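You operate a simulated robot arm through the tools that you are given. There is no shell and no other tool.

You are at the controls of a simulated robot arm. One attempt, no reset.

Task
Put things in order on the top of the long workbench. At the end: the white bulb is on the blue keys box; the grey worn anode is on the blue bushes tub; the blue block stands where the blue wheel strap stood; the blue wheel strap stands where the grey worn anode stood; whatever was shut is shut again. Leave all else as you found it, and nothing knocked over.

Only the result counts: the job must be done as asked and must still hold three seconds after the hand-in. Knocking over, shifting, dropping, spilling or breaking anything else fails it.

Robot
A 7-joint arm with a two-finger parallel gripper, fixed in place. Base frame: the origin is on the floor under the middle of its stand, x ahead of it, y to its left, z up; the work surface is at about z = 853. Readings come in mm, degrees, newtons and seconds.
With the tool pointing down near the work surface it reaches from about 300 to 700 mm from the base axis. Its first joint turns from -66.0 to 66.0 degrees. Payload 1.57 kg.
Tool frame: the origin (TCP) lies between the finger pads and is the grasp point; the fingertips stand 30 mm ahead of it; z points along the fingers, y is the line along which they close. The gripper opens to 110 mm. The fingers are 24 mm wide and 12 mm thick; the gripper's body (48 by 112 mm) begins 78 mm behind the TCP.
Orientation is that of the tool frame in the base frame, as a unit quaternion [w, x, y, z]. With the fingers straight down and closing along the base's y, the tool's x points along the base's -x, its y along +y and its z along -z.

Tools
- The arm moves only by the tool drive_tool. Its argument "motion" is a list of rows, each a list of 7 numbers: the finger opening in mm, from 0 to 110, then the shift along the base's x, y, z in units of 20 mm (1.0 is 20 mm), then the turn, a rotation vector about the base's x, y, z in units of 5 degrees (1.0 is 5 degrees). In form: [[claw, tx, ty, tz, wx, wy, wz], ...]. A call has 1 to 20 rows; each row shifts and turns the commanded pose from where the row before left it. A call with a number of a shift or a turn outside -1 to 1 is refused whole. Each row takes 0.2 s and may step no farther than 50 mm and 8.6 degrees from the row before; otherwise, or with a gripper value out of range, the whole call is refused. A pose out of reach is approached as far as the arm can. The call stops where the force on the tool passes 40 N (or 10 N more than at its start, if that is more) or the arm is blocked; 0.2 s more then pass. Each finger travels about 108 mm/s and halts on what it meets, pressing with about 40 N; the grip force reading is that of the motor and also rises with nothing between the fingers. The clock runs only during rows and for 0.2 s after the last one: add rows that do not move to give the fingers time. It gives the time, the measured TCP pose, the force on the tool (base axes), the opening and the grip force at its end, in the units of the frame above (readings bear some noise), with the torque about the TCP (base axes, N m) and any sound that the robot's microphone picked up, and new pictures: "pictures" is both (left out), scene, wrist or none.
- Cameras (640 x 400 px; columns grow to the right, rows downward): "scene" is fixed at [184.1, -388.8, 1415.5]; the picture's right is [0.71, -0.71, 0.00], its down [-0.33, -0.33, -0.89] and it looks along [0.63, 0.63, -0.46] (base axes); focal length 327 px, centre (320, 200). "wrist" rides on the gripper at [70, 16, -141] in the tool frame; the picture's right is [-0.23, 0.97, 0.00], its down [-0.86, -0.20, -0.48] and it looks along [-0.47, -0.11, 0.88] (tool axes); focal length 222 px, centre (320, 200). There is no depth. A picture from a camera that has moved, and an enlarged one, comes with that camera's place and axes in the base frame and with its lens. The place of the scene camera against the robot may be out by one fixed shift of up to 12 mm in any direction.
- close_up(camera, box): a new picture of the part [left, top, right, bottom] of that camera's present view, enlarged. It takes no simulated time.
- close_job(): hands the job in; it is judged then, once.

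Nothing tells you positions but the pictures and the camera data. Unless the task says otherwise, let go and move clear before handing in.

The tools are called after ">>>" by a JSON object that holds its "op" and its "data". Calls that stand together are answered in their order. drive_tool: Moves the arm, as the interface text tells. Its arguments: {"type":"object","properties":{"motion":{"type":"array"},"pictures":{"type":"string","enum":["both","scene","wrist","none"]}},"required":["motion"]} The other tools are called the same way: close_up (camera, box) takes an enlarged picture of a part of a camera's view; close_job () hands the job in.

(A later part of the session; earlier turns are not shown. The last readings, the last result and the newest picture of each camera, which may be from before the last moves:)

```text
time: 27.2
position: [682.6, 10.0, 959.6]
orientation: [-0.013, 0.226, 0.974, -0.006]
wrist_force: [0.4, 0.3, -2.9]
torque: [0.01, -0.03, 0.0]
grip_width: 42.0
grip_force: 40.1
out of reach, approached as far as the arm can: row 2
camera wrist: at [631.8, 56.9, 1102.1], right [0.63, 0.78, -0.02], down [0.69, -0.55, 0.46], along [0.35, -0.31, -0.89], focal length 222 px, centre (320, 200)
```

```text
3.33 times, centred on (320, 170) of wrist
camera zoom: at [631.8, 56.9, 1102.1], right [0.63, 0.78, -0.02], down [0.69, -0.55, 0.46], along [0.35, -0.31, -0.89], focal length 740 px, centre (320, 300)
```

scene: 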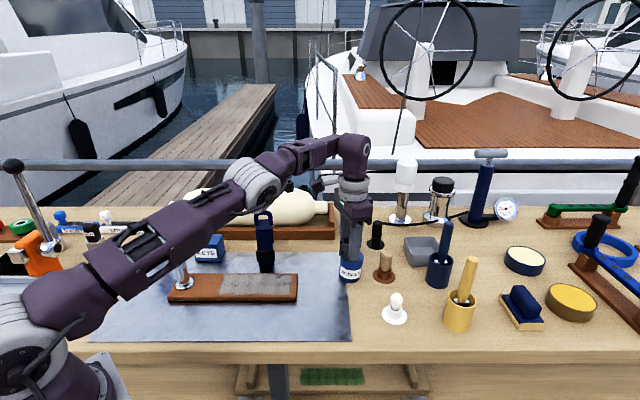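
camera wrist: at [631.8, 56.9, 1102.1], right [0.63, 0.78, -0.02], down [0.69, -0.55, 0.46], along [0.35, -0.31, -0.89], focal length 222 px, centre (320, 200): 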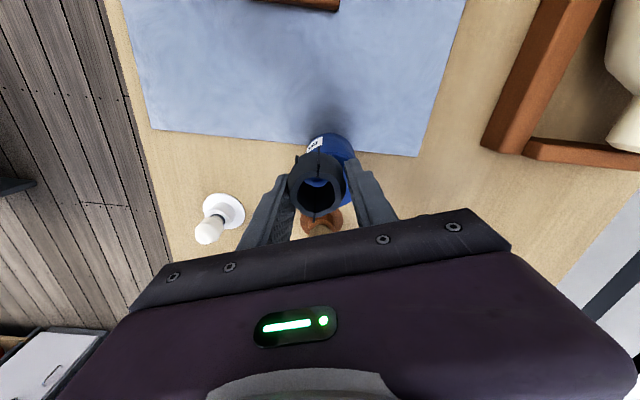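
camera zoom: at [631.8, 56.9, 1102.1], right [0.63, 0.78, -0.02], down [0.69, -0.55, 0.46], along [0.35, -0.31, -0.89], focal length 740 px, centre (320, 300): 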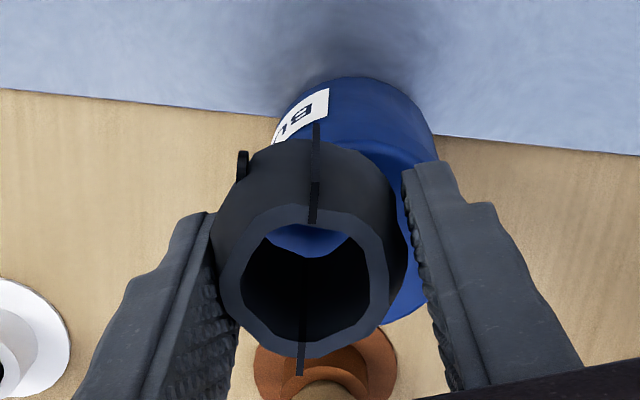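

The vertical-tool reach ends at about 683 mm here. I'll tilt the tool about 5° outward, which should give the roughly 14 mm still needed to centre over the tub.

>>> {"op": "drive_tool", "data": {"motion": [[20, 0, 0, 0, 0, -0.5, 0], [20, 0, 0, 0, 0, -0.5, 0], [20, 0, 0, 0, 0, 0, 0]], "pictures": "none"}}

```text
time: 28.0
position: [694.4, 9.6, 967.0]
orientation: [0.042, 0.233, 0.971, 0.011]
wrist_force: [-0.6, -0.4, -2.9]
torque: [0.0, -0.01, 0.03]
grip_width: 42.0
grip_force: 39.7
```

>>> {"op": "drive_tool", "data": {"motion": [[20, 0.08, 0.1, 0, 0, 0, 0], [20, 0, 0, 0, 0, 0, 0]]}}

>>> {"op": "close_up", "data": {"camera": "wrist", "box": [250, 110, 390, 230]}}

>>> {"op": "close_up", "data": {"camera": "scene", "box": [310, 200, 410, 300]}}

```text
time: 28.6
position: [697.3, 12.4, 968.2]
orientation: [0.044, 0.233, 0.971, 0.01]
wrist_force: [-0.2, -0.8, -3.7]
torque: [-0.02, 0.0, -0.01]
grip_width: 41.9
grip_force: 39.8
camera wrist: at [629.4, 59.7, 1102.6], right [0.64, 0.76, 0.06], down [0.63, -0.57, 0.54], along [0.44, -0.31, -0.84], focal length 222 px, centre (320, 200)
```

scene: 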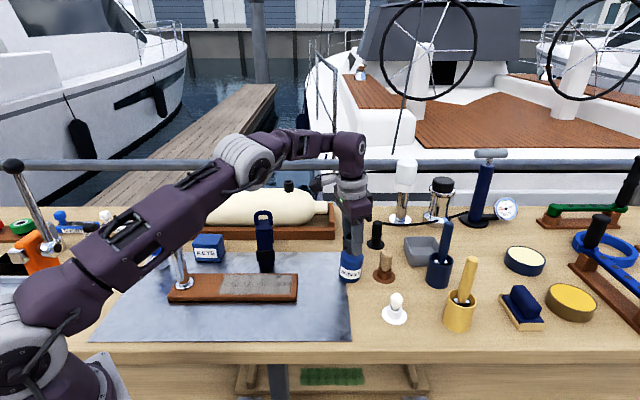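
wrist: 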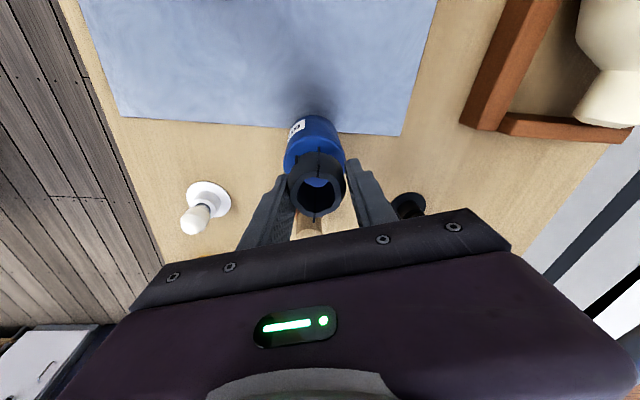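

```text
3.33 times, centred on (320, 170) of wrist
camera zoom: at [629.4, 59.7, 1102.6], right [0.64, 0.76, 0.06], down [0.63, -0.57, 0.54], along [0.44, -0.31, -0.84], focal length 740 px, centre (320, 300)
```

zoom: 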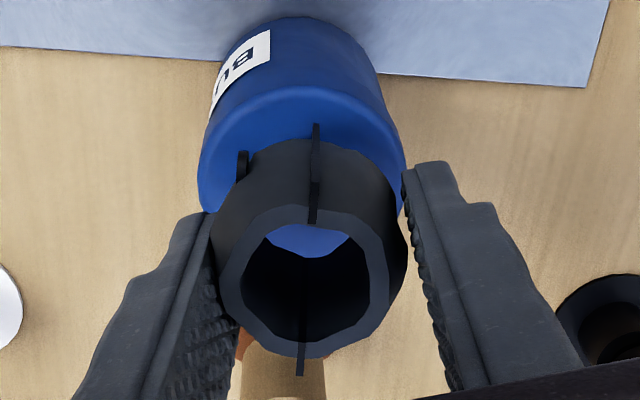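

```text
4.00 times, centred on (360, 250) of scene
camera zoom: at [184.2, -388.8, 1415.5], right [0.71, -0.71, 0.0], down [-0.33, -0.33, -0.89], along [0.63, 0.63, -0.46], focal length 1307 px, centre (160, 0)
```

zoom: 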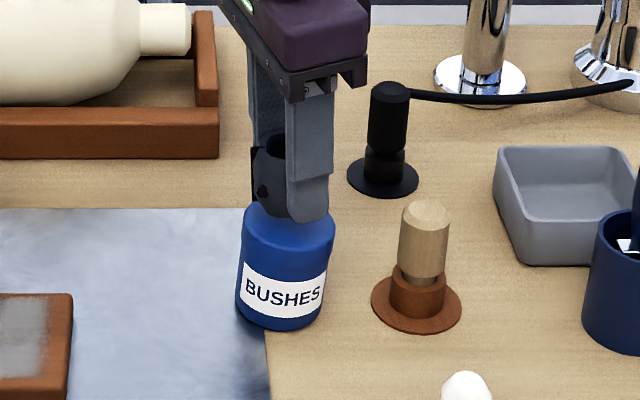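

The anode is over the tub, about 4 mm too far out. I'll correct that and lower it to just above the lid.

>>> {"op": "drive_tool", "data": {"motion": [[20, -0.2, 0, -0.35, 0, 0, 0], [20, 0, 0, -0.35, 0, 0, 0], [20, 0, 0, 0, 0, 0, 0]], "pictures": "none"}}

>>> {"op": "close_up", "data": {"camera": "scene", "box": [325, 215, 385, 290]}}

```text
time: 29.4
position: [693.0, 11.6, 957.1]
orientation: [0.043, 0.233, 0.971, 0.011]
wrist_force: [-4.0, 3.3, 19.4]
torque: [0.45, 0.5, 0.03]
grip_width: 41.9
grip_force: 40.2
```

```text
5.33 times, centred on (355, 252) of scene
camera zoom: at [183.6, -388.7, 1415.6], right [0.71, -0.71, 0.0], down [-0.33, -0.33, -0.89], along [0.63, 0.63, -0.46], focal length 1742 px, centre (133, -80)
```

zoom: 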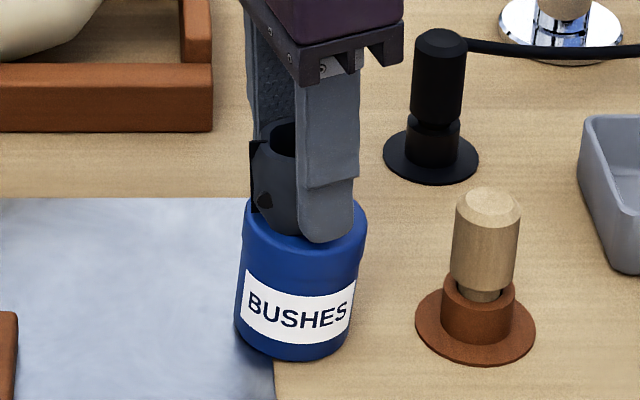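

The anode has already touched the tub lid (about 19 N), so the lid is a little higher than I figured. I'll ease off slightly, then open gently.

>>> {"op": "drive_tool", "data": {"motion": [[20, 0, 0, 0.05, 0, 0, 0], [20, 0, 0, 0, 0, 0, 0]], "pictures": "none"}}

```text
time: 30.0
position: [691.9, 12.2, 956.7]
orientation: [0.043, 0.233, 0.971, 0.012]
wrist_force: [-1.3, 5.7, 21.4]
torque: [0.6, 0.43, -0.1]
grip_width: 42.1
grip_force: 40.2
```

>>> {"op": "drive_tool", "data": {"motion": [[20, 0, 0, 0.1, 0, 0, 0], [20, 0, 0, 0, 0, 0, 0]], "pictures": "none"}}

```text
time: 30.6
position: [690.7, 11.3, 955.7]
orientation: [0.04, 0.233, 0.972, 0.009]
wrist_force: [0.4, -0.6, -3.6]
torque: [0.01, -0.04, -0.01]
grip_width: 42.0
grip_force: 40.0
```

>>> {"op": "drive_tool", "data": {"motion": [[20, 0.1, 0, -0.06, 0, 0, 0], [20, 0, 0, 0, 0, 0, 0]]}}

>>> {"op": "close_up", "data": {"camera": "wrist", "box": [250, 110, 390, 230]}}

>>> {"op": "close_up", "data": {"camera": "scene", "box": [325, 215, 385, 290]}}

```text
time: 31.2
position: [693.2, 12.7, 956.0]
orientation: [0.043, 0.234, 0.971, 0.01]
wrist_force: [-1.4, 0.0, 2.2]
torque: [0.08, 0.15, 0.03]
grip_width: 42.0
grip_force: 40.1
camera wrist: at [626.2, 58.9, 1091.2], right [0.64, 0.76, 0.06], down [0.63, -0.57, 0.54], along [0.44, -0.31, -0.84], focal length 222 px, centre (320, 200)
```

scene: 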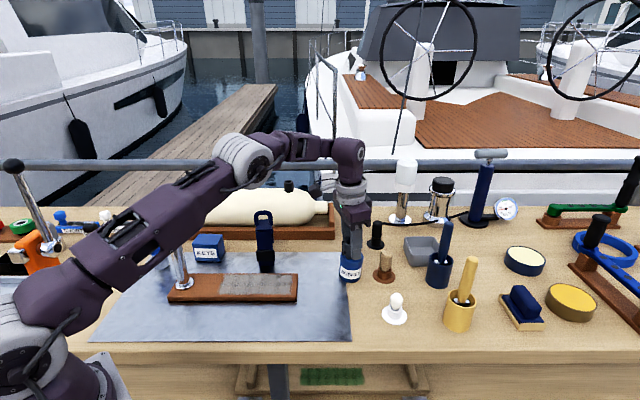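
wrist: 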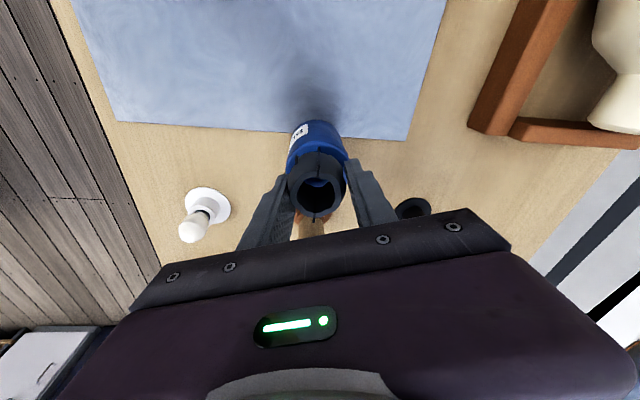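

```text
3.33 times, centred on (320, 170) of wrist
camera zoom: at [626.2, 58.9, 1091.2], right [0.64, 0.76, 0.06], down [0.63, -0.57, 0.54], along [0.44, -0.31, -0.84], focal length 740 px, centre (320, 300)
```

zoom: 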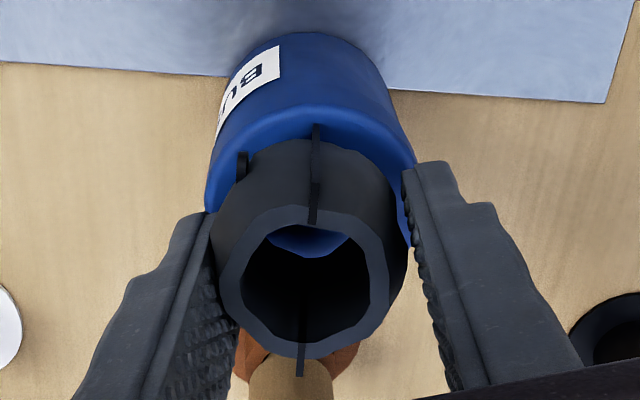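

```text
5.33 times, centred on (355, 252) of scene
camera zoom: at [184.0, -388.8, 1415.5], right [0.71, -0.71, 0.0], down [-0.33, -0.33, -0.89], along [0.63, 0.63, -0.46], focal length 1742 px, centre (133, -80)
```

zoom: 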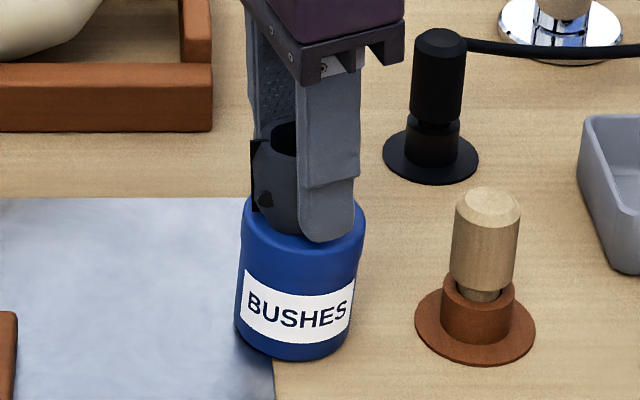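

The anode rests lightly on the lid and is centred to within a few mm. I'll release it in small opening steps.

>>> {"op": "drive_tool", "data": {"motion": [[44, 0, 0, 0, 0, 0, 0], [47, 0, 0, 0, 0, 0, 0], [52, 0, 0, 0, 0, 0, 0], [60, 0, 0, 0, 0, 0, 0], [66, 0, 0, 0, 0, 0, 0], [66, 0, 0, 0, 0, 0, 0]]}}

>>> {"op": "close_up", "data": {"camera": "wrist", "box": [250, 110, 390, 230]}}

>>> {"op": "close_up", "data": {"camera": "scene", "box": [325, 215, 385, 290]}}

```text
time: 32.6
position: [693.4, 12.1, 954.9]
orientation: [0.043, 0.233, 0.971, 0.011]
wrist_force: [-0.4, 0.2, 0.1]
torque: [0.0, 0.0, 0.03]
grip_width: 66.2
grip_force: 0.1
camera wrist: at [626.3, 59.1, 1091.0], right [0.64, 0.76, 0.06], down [0.63, -0.57, 0.54], along [0.44, -0.31, -0.84], focal length 222 px, centre (320, 200)
```

scene: 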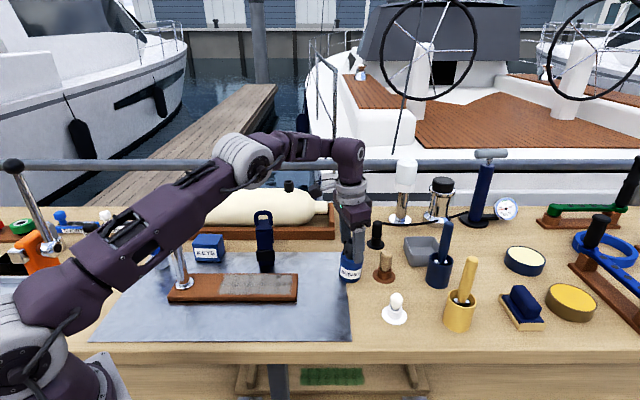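
wrist: 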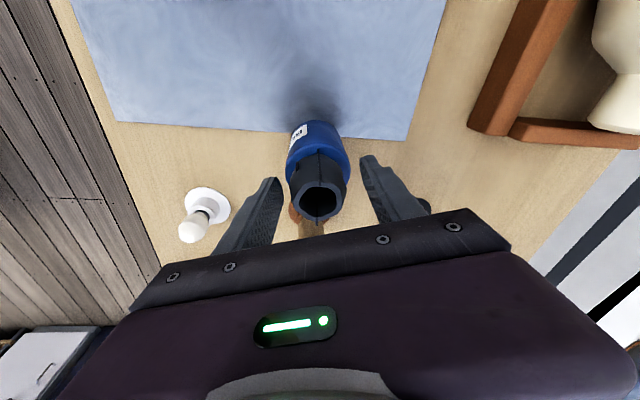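

```text
3.33 times, centred on (320, 170) of wrist
camera zoom: at [626.3, 59.1, 1091.0], right [0.64, 0.76, 0.06], down [0.63, -0.57, 0.54], along [0.44, -0.31, -0.84], focal length 740 px, centre (320, 300)
```

zoom: 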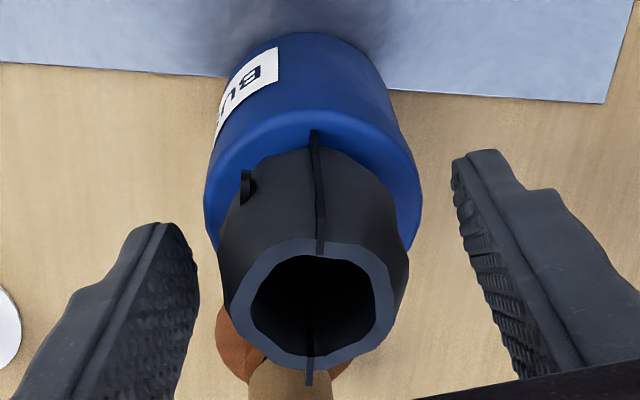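

```text
5.33 times, centred on (355, 252) of scene
camera zoom: at [184.1, -388.8, 1415.5], right [0.71, -0.71, 0.0], down [-0.33, -0.33, -0.89], along [0.63, 0.63, -0.46], focal length 1742 px, centre (133, -80)
```

zoom: 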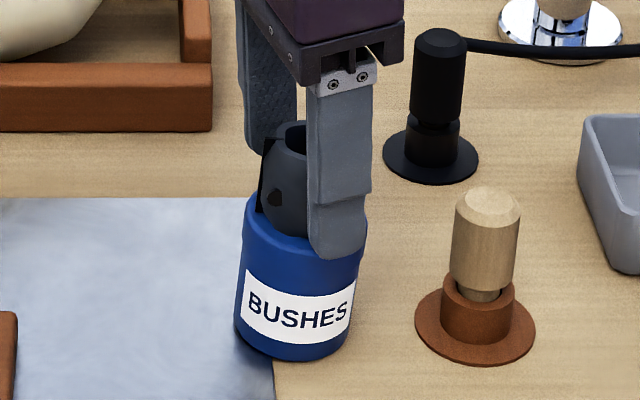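

>>> {"op": "drive_tool", "data": {"motion": [[66, -0.04, 0, 0.5, 0, 0, 0], [66, -0.04, 0, 0.5, 0, 0, 0], [66, -0.05, 0, 0.6, 0, 0, 0], [66, -0.06, 0, 0.7, 0, 0, 0], [66, -0.08, 0, 0.7, 0, 0, 0], [66, 0, 0, 0, 0, 0, 0]]}}

>>> {"op": "close_up", "data": {"camera": "wrist", "box": [250, 110, 390, 230]}}

>>> {"op": "close_up", "data": {"camera": "scene", "box": [325, 215, 385, 290]}}

```text
time: 34.0
position: [688.1, 14.2, 1016.4]
orientation: [0.043, 0.233, 0.971, 0.01]
wrist_force: [0.0, 0.3, -0.1]
torque: [0.04, 0.01, 0.02]
grip_width: 66.1
grip_force: 0.0
camera wrist: at [621.1, 60.3, 1151.6], right [0.64, 0.76, 0.06], down [0.63, -0.57, 0.54], along [0.44, -0.31, -0.84], focal length 222 px, centre (320, 200)
```

scene: 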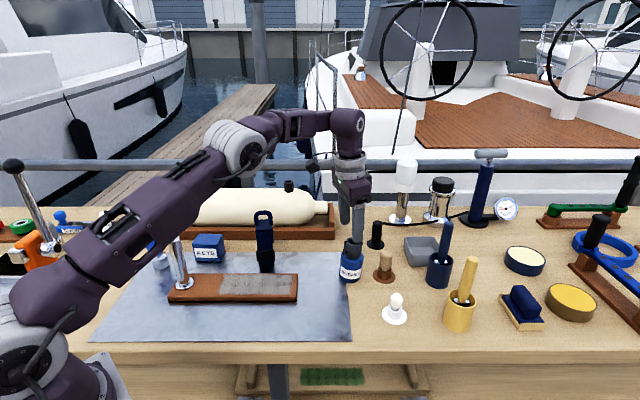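
wrist: 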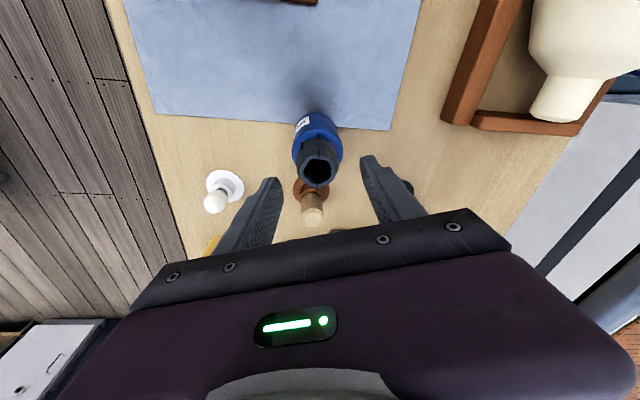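

```text
3.33 times, centred on (320, 170) of wrist
camera zoom: at [621.1, 60.3, 1151.6], right [0.64, 0.76, 0.06], down [0.63, -0.57, 0.54], along [0.44, -0.31, -0.84], focal length 740 px, centre (320, 300)
```

zoom: 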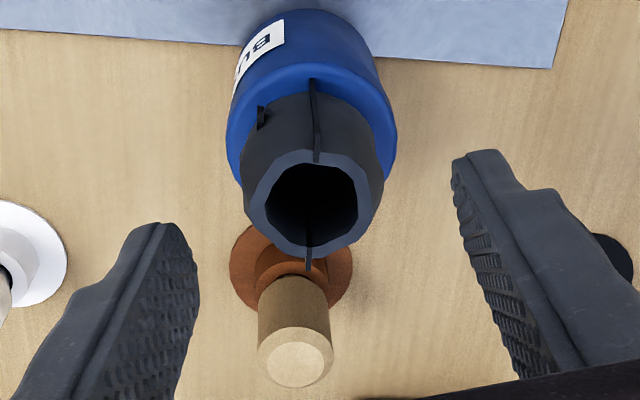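

```text
5.33 times, centred on (355, 252) of scene
camera zoom: at [184.1, -388.8, 1415.5], right [0.71, -0.71, 0.0], down [-0.33, -0.33, -0.89], along [0.63, 0.63, -0.46], focal length 1742 px, centre (133, -80)
```

zoom: 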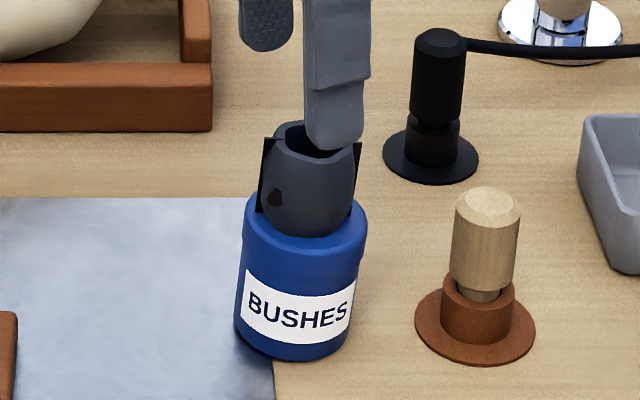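

The anode stands squarely on the tub. Next is the strap: I'll go up, square the tool to vertical, turn to about -42° yaw and look down on the strap's loop.

>>> {"op": "drive_tool", "data": {"motion": [[66, -1, 0.5, 0.95, 0, 0.25, -0.75], [66, -1, 0.5, 0.95, 0, 0.25, -0.75], [66, -1, 0.5, 0.95, 0, 0.25, -0.75], [66, -1, 0.5, 0.95, 0, 0.25, -0.75], [66, -0.14, 0.9, 0, 0, 0, 0], [66, -0.14, 0.9, 0, 0, 0, 0], [66, -0.14, 0.9, 0, 0, 0, 0], [66, -0.14, 0.9, 0, 0, 0, 0], [66, -0.14, 0.9, 0, 0, 0, 0], [66, -0.14, 0.9, 0, 0, 0, 0], [66, -0.14, 0.9, 0, 0, 0, 0], [66, -0.14, 0.9, 0, 0, 0, 0], [66, -0.14, 0.9, 0, 0, 0, 0], [66, 0, 0, 0, 0, 0, 0]]}}

>>> {"op": "close_up", "data": {"camera": "wrist", "box": [250, 90, 390, 210]}}

>>> {"op": "close_up", "data": {"camera": "scene", "box": [325, 215, 405, 335]}}

```text
time: 37.0
position: [584.8, 212.7, 1089.7]
orientation: [0.0, 0.359, 0.933, -0.006]
wrist_force: [-1.1, -0.2, -0.1]
torque: [0.01, -0.03, -0.03]
grip_width: 65.7
grip_force: 0.0
camera wrist: at [543.5, 273.4, 1230.7], right [0.82, 0.57, -0.01], down [0.5, -0.71, 0.49], along [0.27, -0.4, -0.87], focal length 222 px, centre (320, 200)
```

scene: 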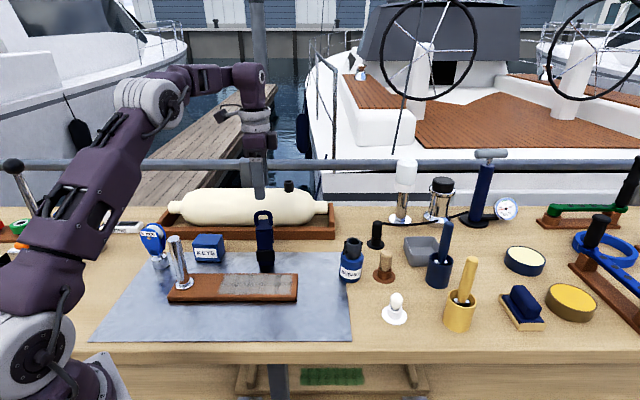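
wrist: 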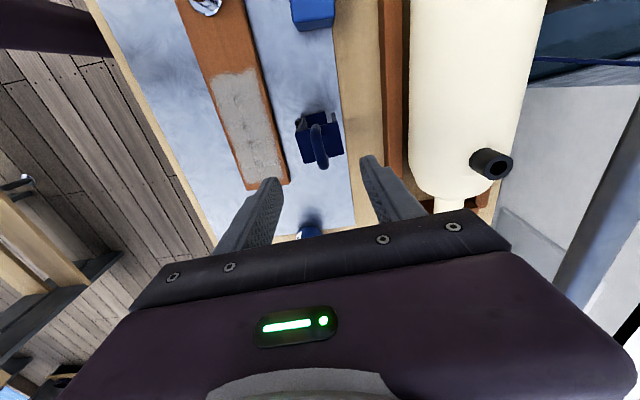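

```text
3.33 times, centred on (320, 150) of wrist
camera zoom: at [543.5, 273.4, 1230.7], right [0.82, 0.57, -0.01], down [0.5, -0.71, 0.49], along [0.27, -0.4, -0.87], focal length 740 px, centre (320, 367)
```

zoom: 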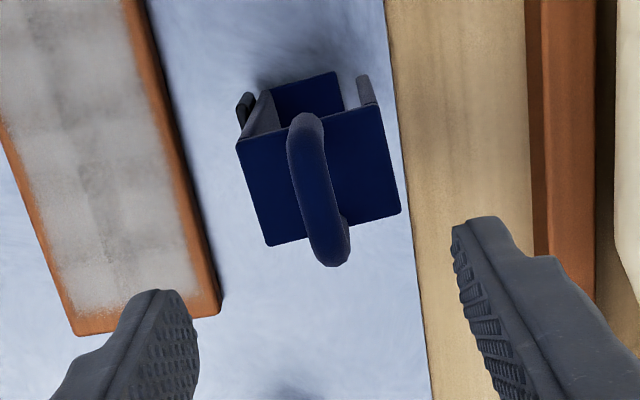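

```text
3.33 times, centred on (365, 275) of scene
camera zoom: at [184.1, -388.8, 1415.5], right [0.71, -0.71, 0.0], down [-0.33, -0.33, -0.89], along [0.63, 0.63, -0.46], focal length 1089 px, centre (170, -50)
```

zoom: 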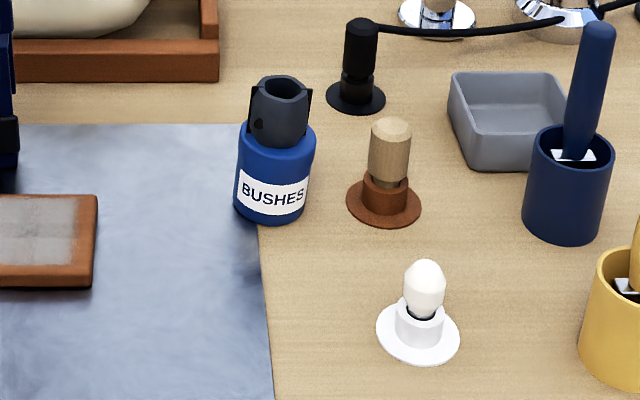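

The strap's top plate is centred near (581, 217) at about z = 968, with its width axis at -41°. The loop's bar is about 13 mm thick with its top at about z = 1012. I'll centre on it, square the small tilt and descend partway.

>>> {"op": "drive_tool", "data": {"motion": [[60, -0.19, 0.2, -0.5, 0.13, -0.05, 0.2], [60, 0, 0, -1, 0, 0, 0], [60, 0, 0, -1, 0, 0, 0], [60, 0, 0, -0.7, 0, 0, 0], [60, 0, 0, 0, 0, 0, 0]]}}

>>> {"op": "close_up", "data": {"camera": "wrist", "box": [250, 110, 390, 230]}}

>>> {"op": "close_up", "data": {"camera": "scene", "box": [235, 180, 305, 285]}}

```text
time: 38.2
position: [579.5, 219.5, 1028.1]
orientation: [0.001, 0.35, 0.937, 0.0]
wrist_force: [0.0, 0.4, -0.9]
torque: [-0.01, 0.0, -0.02]
grip_width: 60.2
grip_force: 0.1
camera wrist: at [537.3, 277.3, 1169.0], right [0.81, 0.59, 0.0], down [0.51, -0.71, 0.48], along [0.28, -0.39, -0.88], focal length 222 px, centre (320, 200)
```

scene: 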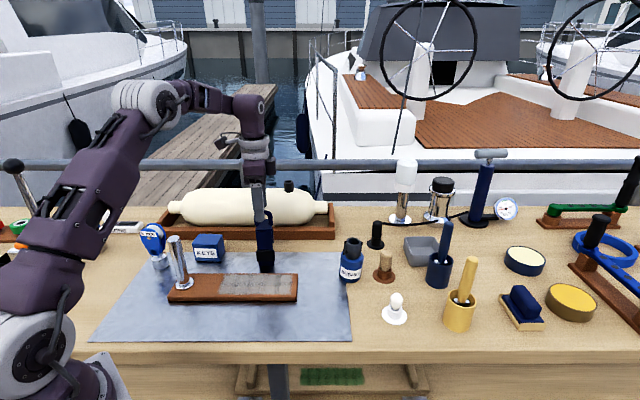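
wrist: 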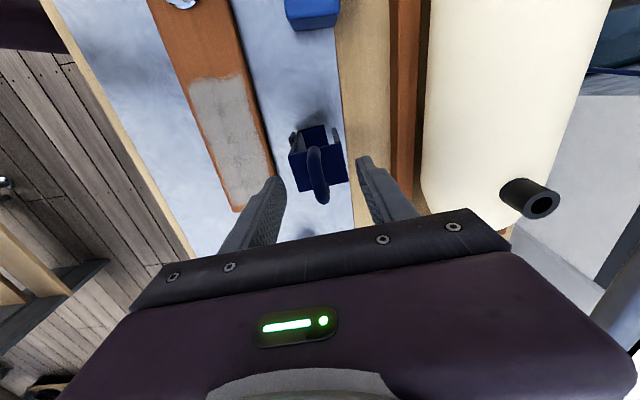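

```text
3.33 times, centred on (320, 170) of wrist
camera zoom: at [537.3, 277.3, 1169.0], right [0.81, 0.59, 0.0], down [0.51, -0.71, 0.48], along [0.28, -0.39, -0.88], focal length 740 px, centre (320, 300)
```

zoom: 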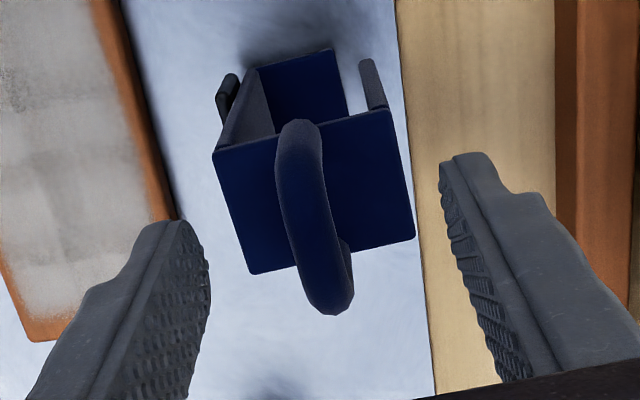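

```text
3.81 times, centred on (270, 232) of scene
camera zoom: at [184.1, -388.8, 1415.5], right [0.71, -0.71, 0.0], down [-0.33, -0.33, -0.89], along [0.63, 0.63, -0.46], focal length 1245 px, centre (510, 76)
```

zoom: 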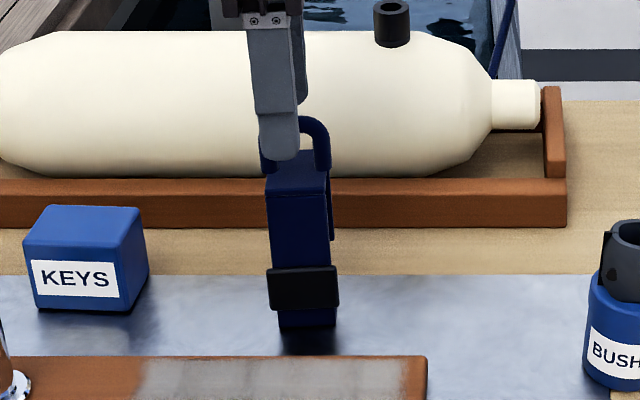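

The estimates agree on the plate centre at (581.3, 216). I'll shift by about 4 mm, descend to z = 1003 and pinch the loop's top bar.

>>> {"op": "drive_tool", "data": {"motion": [[60, 0.08, -0.16, -0.3, 0, 0, 0], [60, 0, 0, -0.5, 0, 0, 0], [60, 0, 0, -0.45, 0, 0, 0], [60, 0, 0, 0, 0, 0, 0]]}}

>>> {"op": "close_up", "data": {"camera": "wrist", "box": [250, 110, 390, 230]}}

>>> {"op": "close_up", "data": {"camera": "scene", "box": [235, 180, 305, 285]}}

```text
time: 39.2
position: [582.0, 215.9, 1002.4]
orientation: [0.001, 0.351, 0.936, 0.0]
wrist_force: [-0.5, -0.5, -0.2]
torque: [0.0, 0.01, 0.0]
grip_width: 59.9
grip_force: 0.1
camera wrist: at [538.7, 275.3, 1142.9], right [0.81, 0.59, 0.0], down [0.51, -0.71, 0.48], along [0.28, -0.39, -0.88], focal length 222 px, centre (320, 200)
```

scene: 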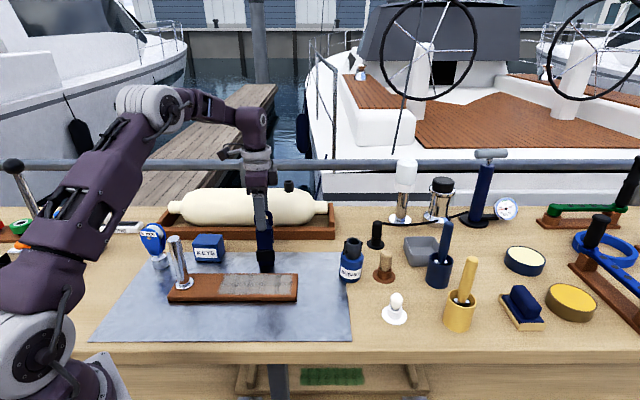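
wrist: 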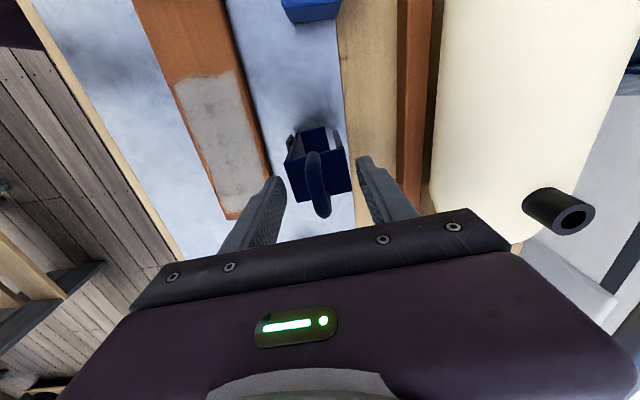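

```text
3.33 times, centred on (320, 170) of wrist
camera zoom: at [538.7, 275.3, 1142.9], right [0.81, 0.59, 0.0], down [0.51, -0.71, 0.48], along [0.28, -0.39, -0.88], focal length 740 px, centre (320, 300)
```

zoom: 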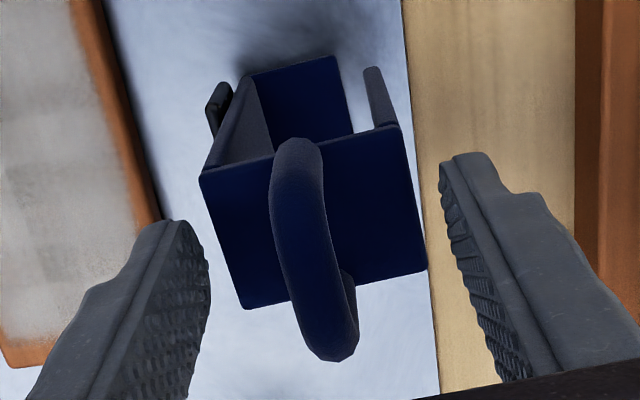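

```text
3.81 times, centred on (270, 232) of scene
camera zoom: at [184.1, -388.8, 1415.5], right [0.71, -0.71, 0.0], down [-0.33, -0.33, -0.89], along [0.63, 0.63, -0.46], focal length 1245 px, centre (510, 76)
```

zoom: 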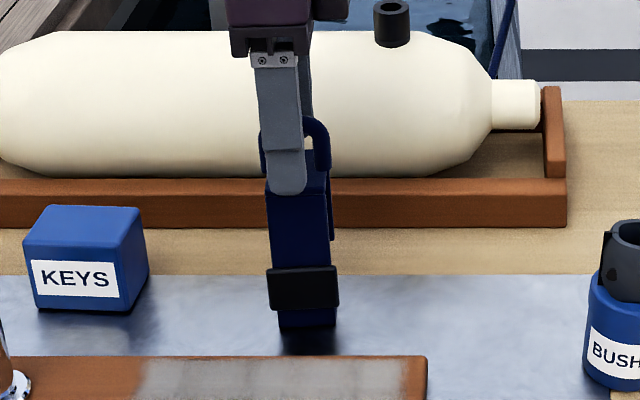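

The fingers straddle the loop bar, centred to under 1 mm along the closing line. Closing now.

>>> {"op": "drive_tool", "data": {"motion": [[40, 0, 0, 0, 0, 0, 0], [26, 0, 0, 0, 0, 0, 0], [18, 0, 0, 0, 0, 0, 0], [5, 0, 0, 0, 0, 0, 0], [2, 0, 0, 0, 0, 0, 0], [2, 0, 0, 0, 0, 0, 0]]}}

>>> {"op": "close_up", "data": {"camera": "wrist", "box": [250, 110, 390, 230]}}

>>> {"op": "close_up", "data": {"camera": "scene", "box": [235, 180, 305, 285]}}

```text
time: 40.6
position: [581.0, 216.3, 1002.5]
orientation: [0.001, 0.351, 0.937, 0.0]
wrist_force: [-0.9, 0.9, 0.0]
torque: [0.0, -0.02, 0.03]
grip_width: 10.9
grip_force: 28.0
camera wrist: at [538.7, 275.3, 1143.1], right [0.81, 0.59, 0.0], down [0.51, -0.71, 0.48], along [0.28, -0.39, -0.88], focal length 222 px, centre (320, 200)
```

scene: 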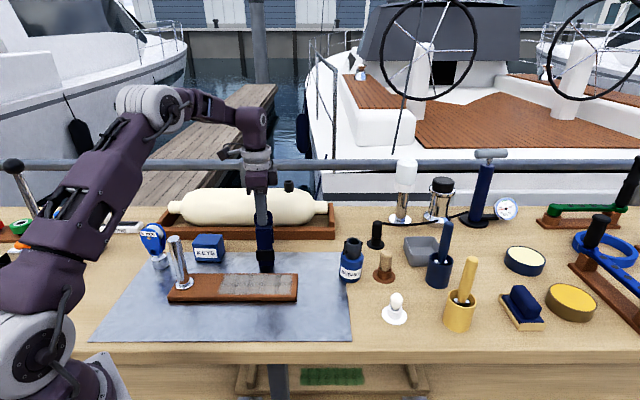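
wrist: 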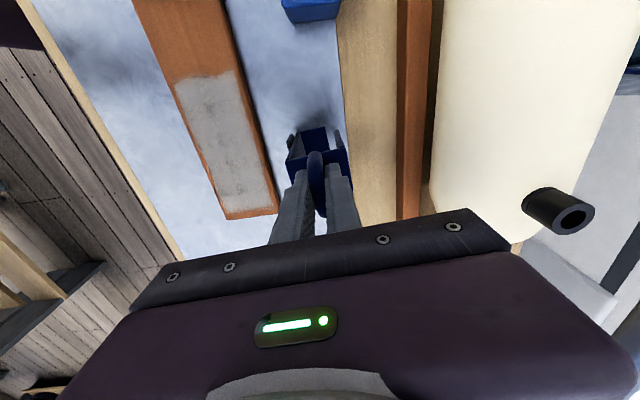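

```text
3.33 times, centred on (320, 170) of wrist
camera zoom: at [538.7, 275.3, 1143.1], right [0.81, 0.59, 0.0], down [0.51, -0.71, 0.48], along [0.28, -0.39, -0.88], focal length 740 px, centre (320, 300)
```

zoom: 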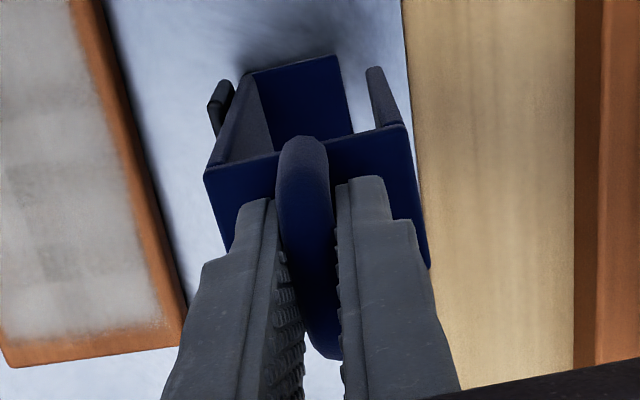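

```text
3.81 times, centred on (270, 232) of scene
camera zoom: at [184.1, -388.8, 1415.5], right [0.71, -0.71, 0.0], down [-0.33, -0.33, -0.89], along [0.63, 0.63, -0.46], focal length 1245 px, centre (510, 76)
```

zoom: 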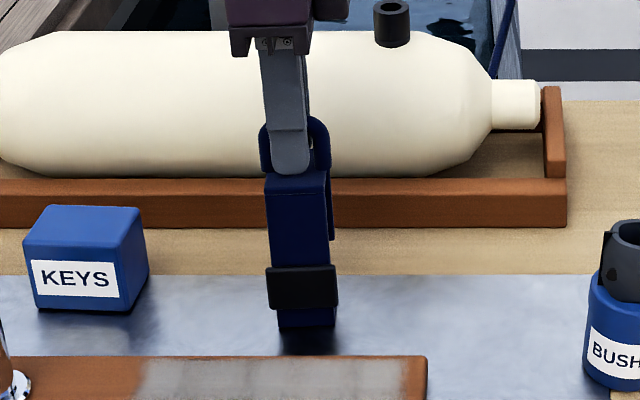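

The loop is held at 10.9 mm. I'll lift a little and check that the strap hangs straight.

>>> {"op": "drive_tool", "data": {"motion": [[2, 0, 0, 0.25, 0, 0, 0], [2, 0, 0, 0.5, 0, 0, 0], [2, 0, 0, 0.75, 0, 0, 0], [2, 0, 0, 0, 0, 0, 0], [2, 0, 0, 0, 0, 0, 0]]}}

>>> {"op": "close_up", "data": {"camera": "scene", "box": [235, 180, 305, 285]}}

>>> {"op": "close_up", "data": {"camera": "wrist", "box": [250, 110, 390, 230]}}

```text
time: 41.8
position: [581.2, 215.2, 1031.2]
orientation: [0.001, 0.35, 0.937, 0.0]
wrist_force: [0.4, -0.1, -1.1]
torque: [0.02, 0.0, -0.04]
grip_width: 10.6
grip_force: 29.1
camera wrist: at [537.7, 274.4, 1172.3], right [0.81, 0.59, 0.0], down [0.51, -0.71, 0.48], along [0.28, -0.39, -0.88], focal length 222 px, centre (320, 200)
```

scene: 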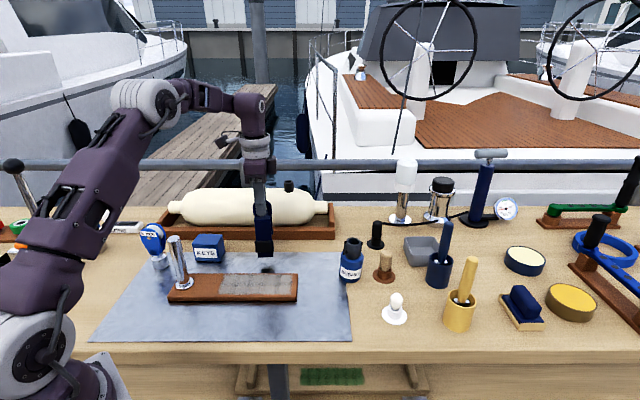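
wrist: 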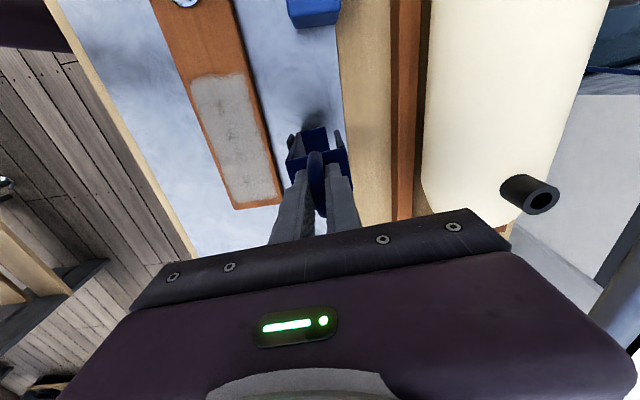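

```text
3.81 times, centred on (270, 232) of scene
camera zoom: at [184.2, -388.8, 1415.5], right [0.71, -0.71, 0.0], down [-0.33, -0.33, -0.89], along [0.63, 0.63, -0.46], focal length 1245 px, centre (510, 76)
```

zoom: 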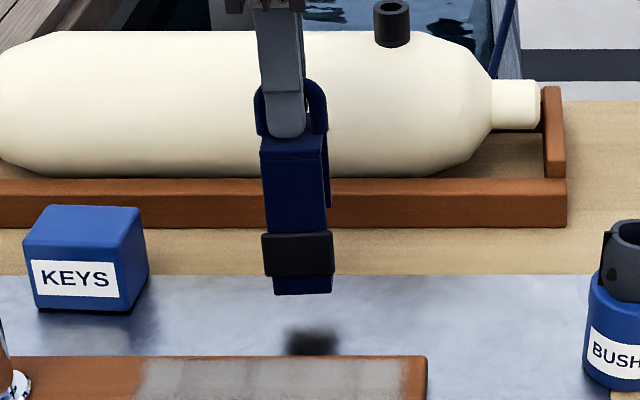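

```text
3.33 times, centred on (320, 170) of wrist
camera zoom: at [537.7, 274.4, 1172.3], right [0.81, 0.59, 0.0], down [0.51, -0.71, 0.48], along [0.28, -0.39, -0.88], focal length 740 px, centre (320, 300)
```

zoom: 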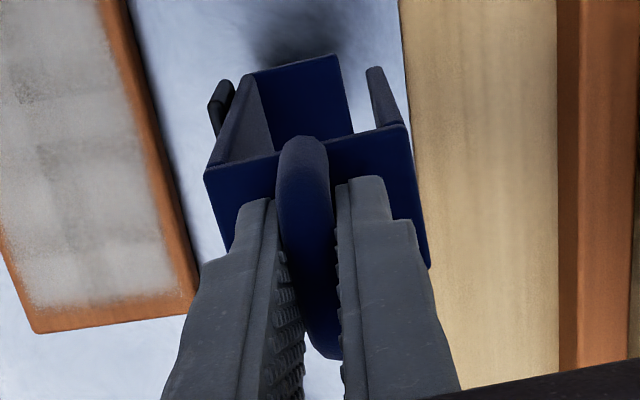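

The strap hangs straight and the grip is firm. I'll raise it a bit more and carry it along to above the anode's old spot.

>>> {"op": "drive_tool", "data": {"motion": [[2, 0, 0, 0.75, 0, 0, 0], [2, 0, 0, 0.75, 0, 0, 0], [2, 0.01, -0.95, 0, 0, 0, 0], [2, 0.01, -0.95, 0, 0, 0, 0], [2, 0.01, -0.95, 0, 0, 0, 0], [2, 0.01, -0.95, 0, 0, 0, 0], [2, 0.01, -0.95, 0, 0, 0, 0], [2, 0.01, -0.95, 0, 0, 0, 0], [2, 0.01, -0.95, 0, 0, 0, 0], [2, 0.01, -0.95, 0, 0, 0, 0], [2, 0.01, -0.95, 0, 0, 0, 0], [2, 0.01, -0.95, 0, 0, 0, 0], [2, 0.01, -0.95, 0, 0, 0, 0], [2, 0.01, -0.95, 0, 0, 0, 0], [2, 0.01, -0.95, 0, 0, 0, 0], [2, 0.01, -0.95, 0, 0, 0, 0], [2, 0.01, -0.95, 0, 0, 0, 0], [2, 0, 0, 0, 0, 0, 0], [2, 0, 0, 0, 0, 0, 0]]}}

>>> {"op": "close_up", "data": {"camera": "scene", "box": [300, 210, 420, 330]}}

>>> {"op": "close_up", "data": {"camera": "wrist", "box": [250, 90, 390, 210]}}

```text
time: 45.8
position: [584.8, -70.3, 1061.3]
orientation: [0.002, 0.349, 0.937, 0.001]
wrist_force: [0.4, -0.5, -0.8]
torque: [0.02, 0.0, 0.01]
grip_width: 11.1
grip_force: 28.5
camera wrist: at [541.9, -11.0, 1201.2], right [0.81, 0.59, 0.0], down [0.51, -0.71, 0.48], along [0.28, -0.39, -0.88], focal length 222 px, centre (320, 200)
```

scene: 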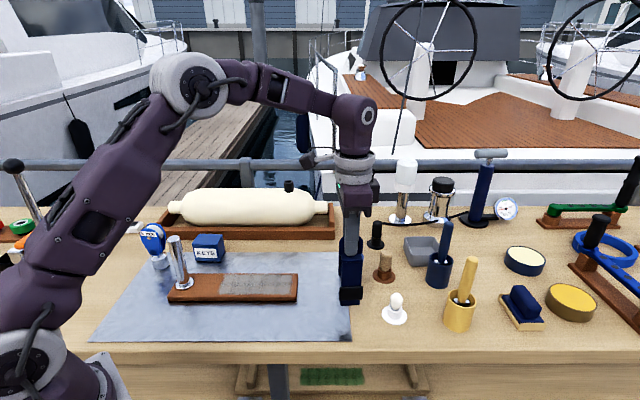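
wrist: 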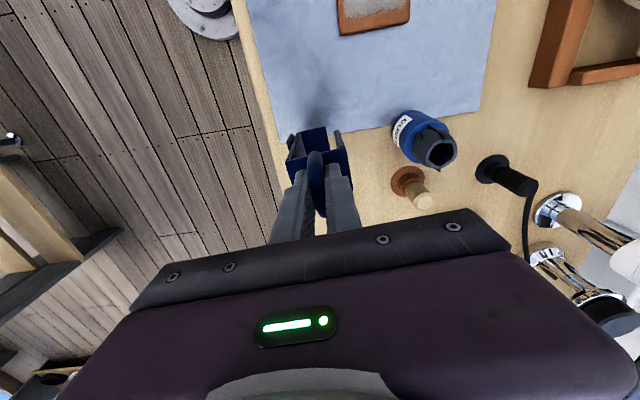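

```text
3.33 times, centred on (360, 270) of scene
camera zoom: at [184.1, -388.8, 1415.5], right [0.71, -0.71, 0.0], down [-0.33, -0.33, -0.89], along [0.63, 0.63, -0.46], focal length 1089 px, centre (187, -33)
```

zoom: 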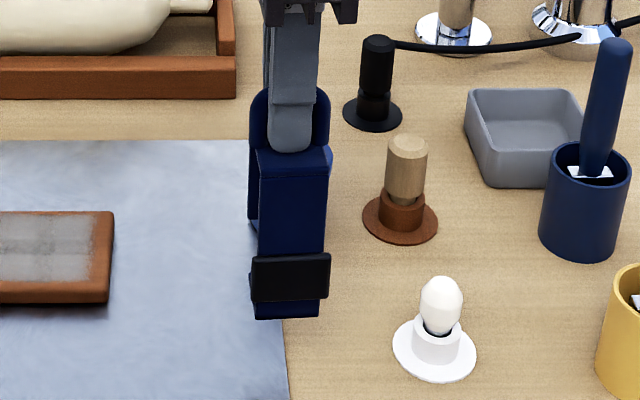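

```text
3.33 times, centred on (320, 150) of wrist
camera zoom: at [541.9, -11.0, 1201.2], right [0.81, 0.59, 0.0], down [0.51, -0.71, 0.48], along [0.28, -0.39, -0.88], focal length 740 px, centre (320, 367)
```

zoom: 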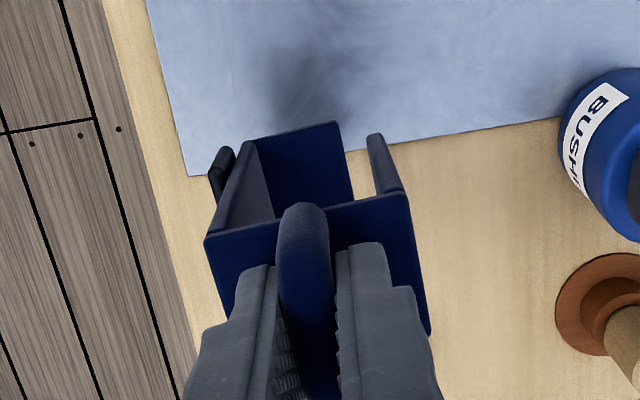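

The strap is above the spot. Lowering to just over the surface.

>>> {"op": "drive_tool", "data": {"motion": [[2, 0, 0, -0.7, 0, 0, 0], [2, 0, 0, -0.7, 0, 0, 0], [2, 0, 0, -0.7, 0, 0, 0], [2, 0, 0, -0.5, 0, 0, 0], [2, 0, 0, -0.15, 0, 0, 0], [2, 0, 0, 0, 0, 0, 0]], "pictures": "none"}}

>>> {"op": "close_up", "data": {"camera": "scene", "box": [300, 220, 400, 340]}}

```text
time: 47.2
position: [583.7, -69.9, 1005.9]
orientation: [0.002, 0.35, 0.937, 0.0]
wrist_force: [0.1, 0.8, -0.9]
torque: [0.04, 0.0, 0.01]
grip_width: 10.8
grip_force: 28.9
```

```text
3.33 times, centred on (350, 280) of scene
camera zoom: at [184.2, -388.8, 1415.5], right [0.71, -0.71, 0.0], down [-0.33, -0.33, -0.89], along [0.63, 0.63, -0.46], focal length 1089 px, centre (220, -67)
```

zoom: 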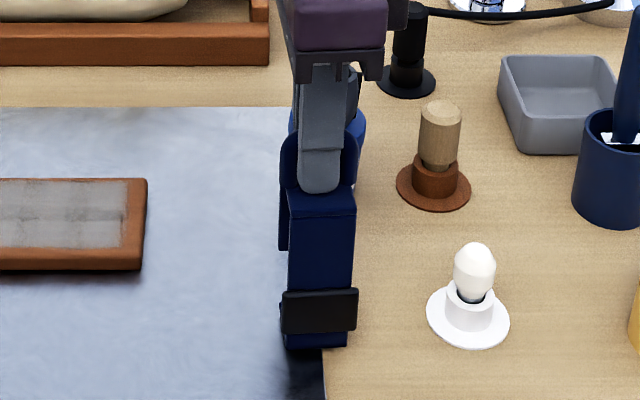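

>>> {"op": "drive_tool", "data": {"motion": [[2, 0, 0, -0.1, 0, 0, 0], [2, 0, 0, -0.05, 0, 0, 0], [2, 0, 0, 0, 0, 0, 0]], "pictures": "none"}}

```text
time: 48.0
position: [582.7, -70.8, 1004.3]
orientation: [0.001, 0.35, 0.937, 0.001]
wrist_force: [0.1, -1.1, -1.0]
torque: [-0.01, -0.05, 0.01]
grip_width: 10.9
grip_force: 28.2
```

>>> {"op": "drive_tool", "data": {"motion": [[2, 0, 0, -0.05, 0, 0, 0], [2, 0, 0, 0, 0, 0, 0]], "pictures": "none"}}

```text
time: 48.6
position: [582.6, -70.2, 1003.4]
orientation: [0.001, 0.35, 0.937, 0.0]
wrist_force: [0.4, -0.1, -1.4]
torque: [0.03, 0.0, 0.02]
grip_width: 11.2
grip_force: 28.7
```

>>> {"op": "drive_tool", "data": {"motion": [[2, 0.04, 0, -0.06, 0, 0, 0], [2, 0, 0, 0, 0, 0, 0]], "pictures": "none"}}

```text
time: 49.2
position: [583.5, -69.3, 1002.3]
orientation: [0.003, 0.35, 0.937, 0.0]
wrist_force: [-5.2, 1.7, 19.9]
torque: [0.48, 0.55, 0.08]
grip_width: 10.8
grip_force: 28.9
```

Contact at about 20 N. I'll relax slightly before letting go.

>>> {"op": "drive_tool", "data": {"motion": [[2, 0, 0, 0.04, 0, 0, 0], [2, 0, 0, 0, 0, 0, 0]]}}

>>> {"op": "close_up", "data": {"camera": "scene", "box": [310, 220, 390, 340]}}

>>> {"op": "close_up", "data": {"camera": "wrist", "box": [250, 90, 390, 210]}}

```text
time: 49.8
position: [584.8, -70.4, 1002.1]
orientation: [0.0, 0.35, 0.937, 0.0]
wrist_force: [-1.0, 0.8, 10.6]
torque: [0.1, 0.09, 0.02]
grip_width: 10.8
grip_force: 28.5
camera wrist: at [542.1, -11.7, 1143.0], right [0.81, 0.59, 0.0], down [0.51, -0.71, 0.48], along [0.28, -0.39, -0.88], focal length 222 px, centre (320, 200)
```

scene: 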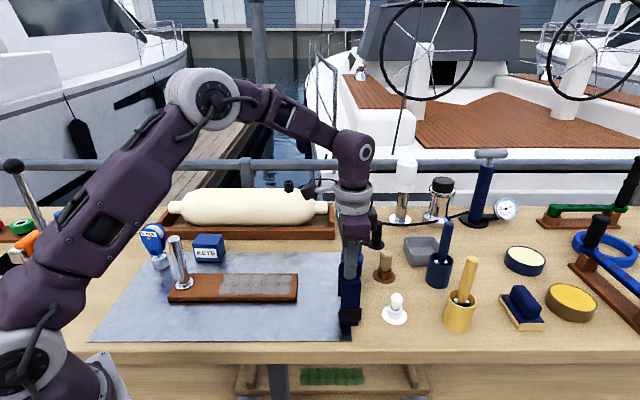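
wrist: 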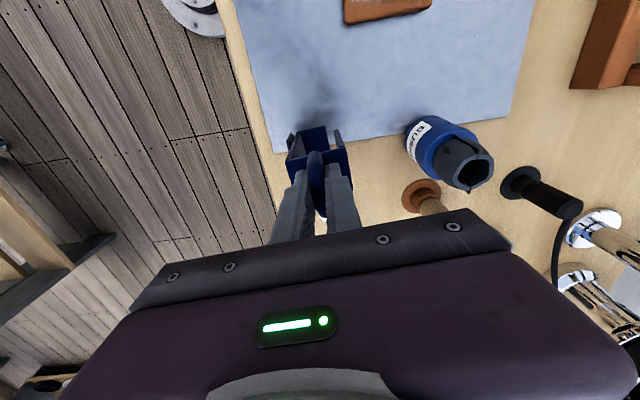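

```text
3.33 times, centred on (350, 280) of scene
camera zoom: at [183.9, -388.7, 1415.6], right [0.71, -0.71, 0.0], down [-0.33, -0.33, -0.89], along [0.63, 0.63, -0.46], focal length 1089 px, centre (220, -67)
```

zoom: 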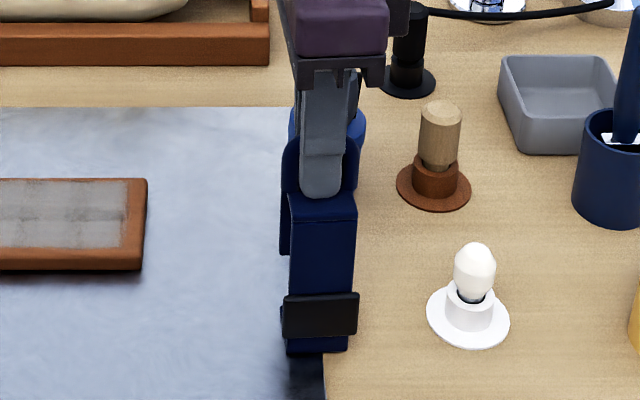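

```text
3.33 times, centred on (320, 150) of wrist
camera zoom: at [542.1, -11.7, 1143.0], right [0.81, 0.59, 0.0], down [0.51, -0.71, 0.48], along [0.28, -0.39, -0.88], focal length 740 px, centre (320, 367)
```

zoom: 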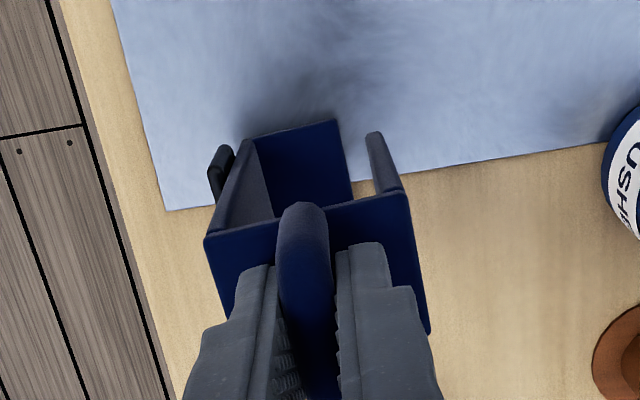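

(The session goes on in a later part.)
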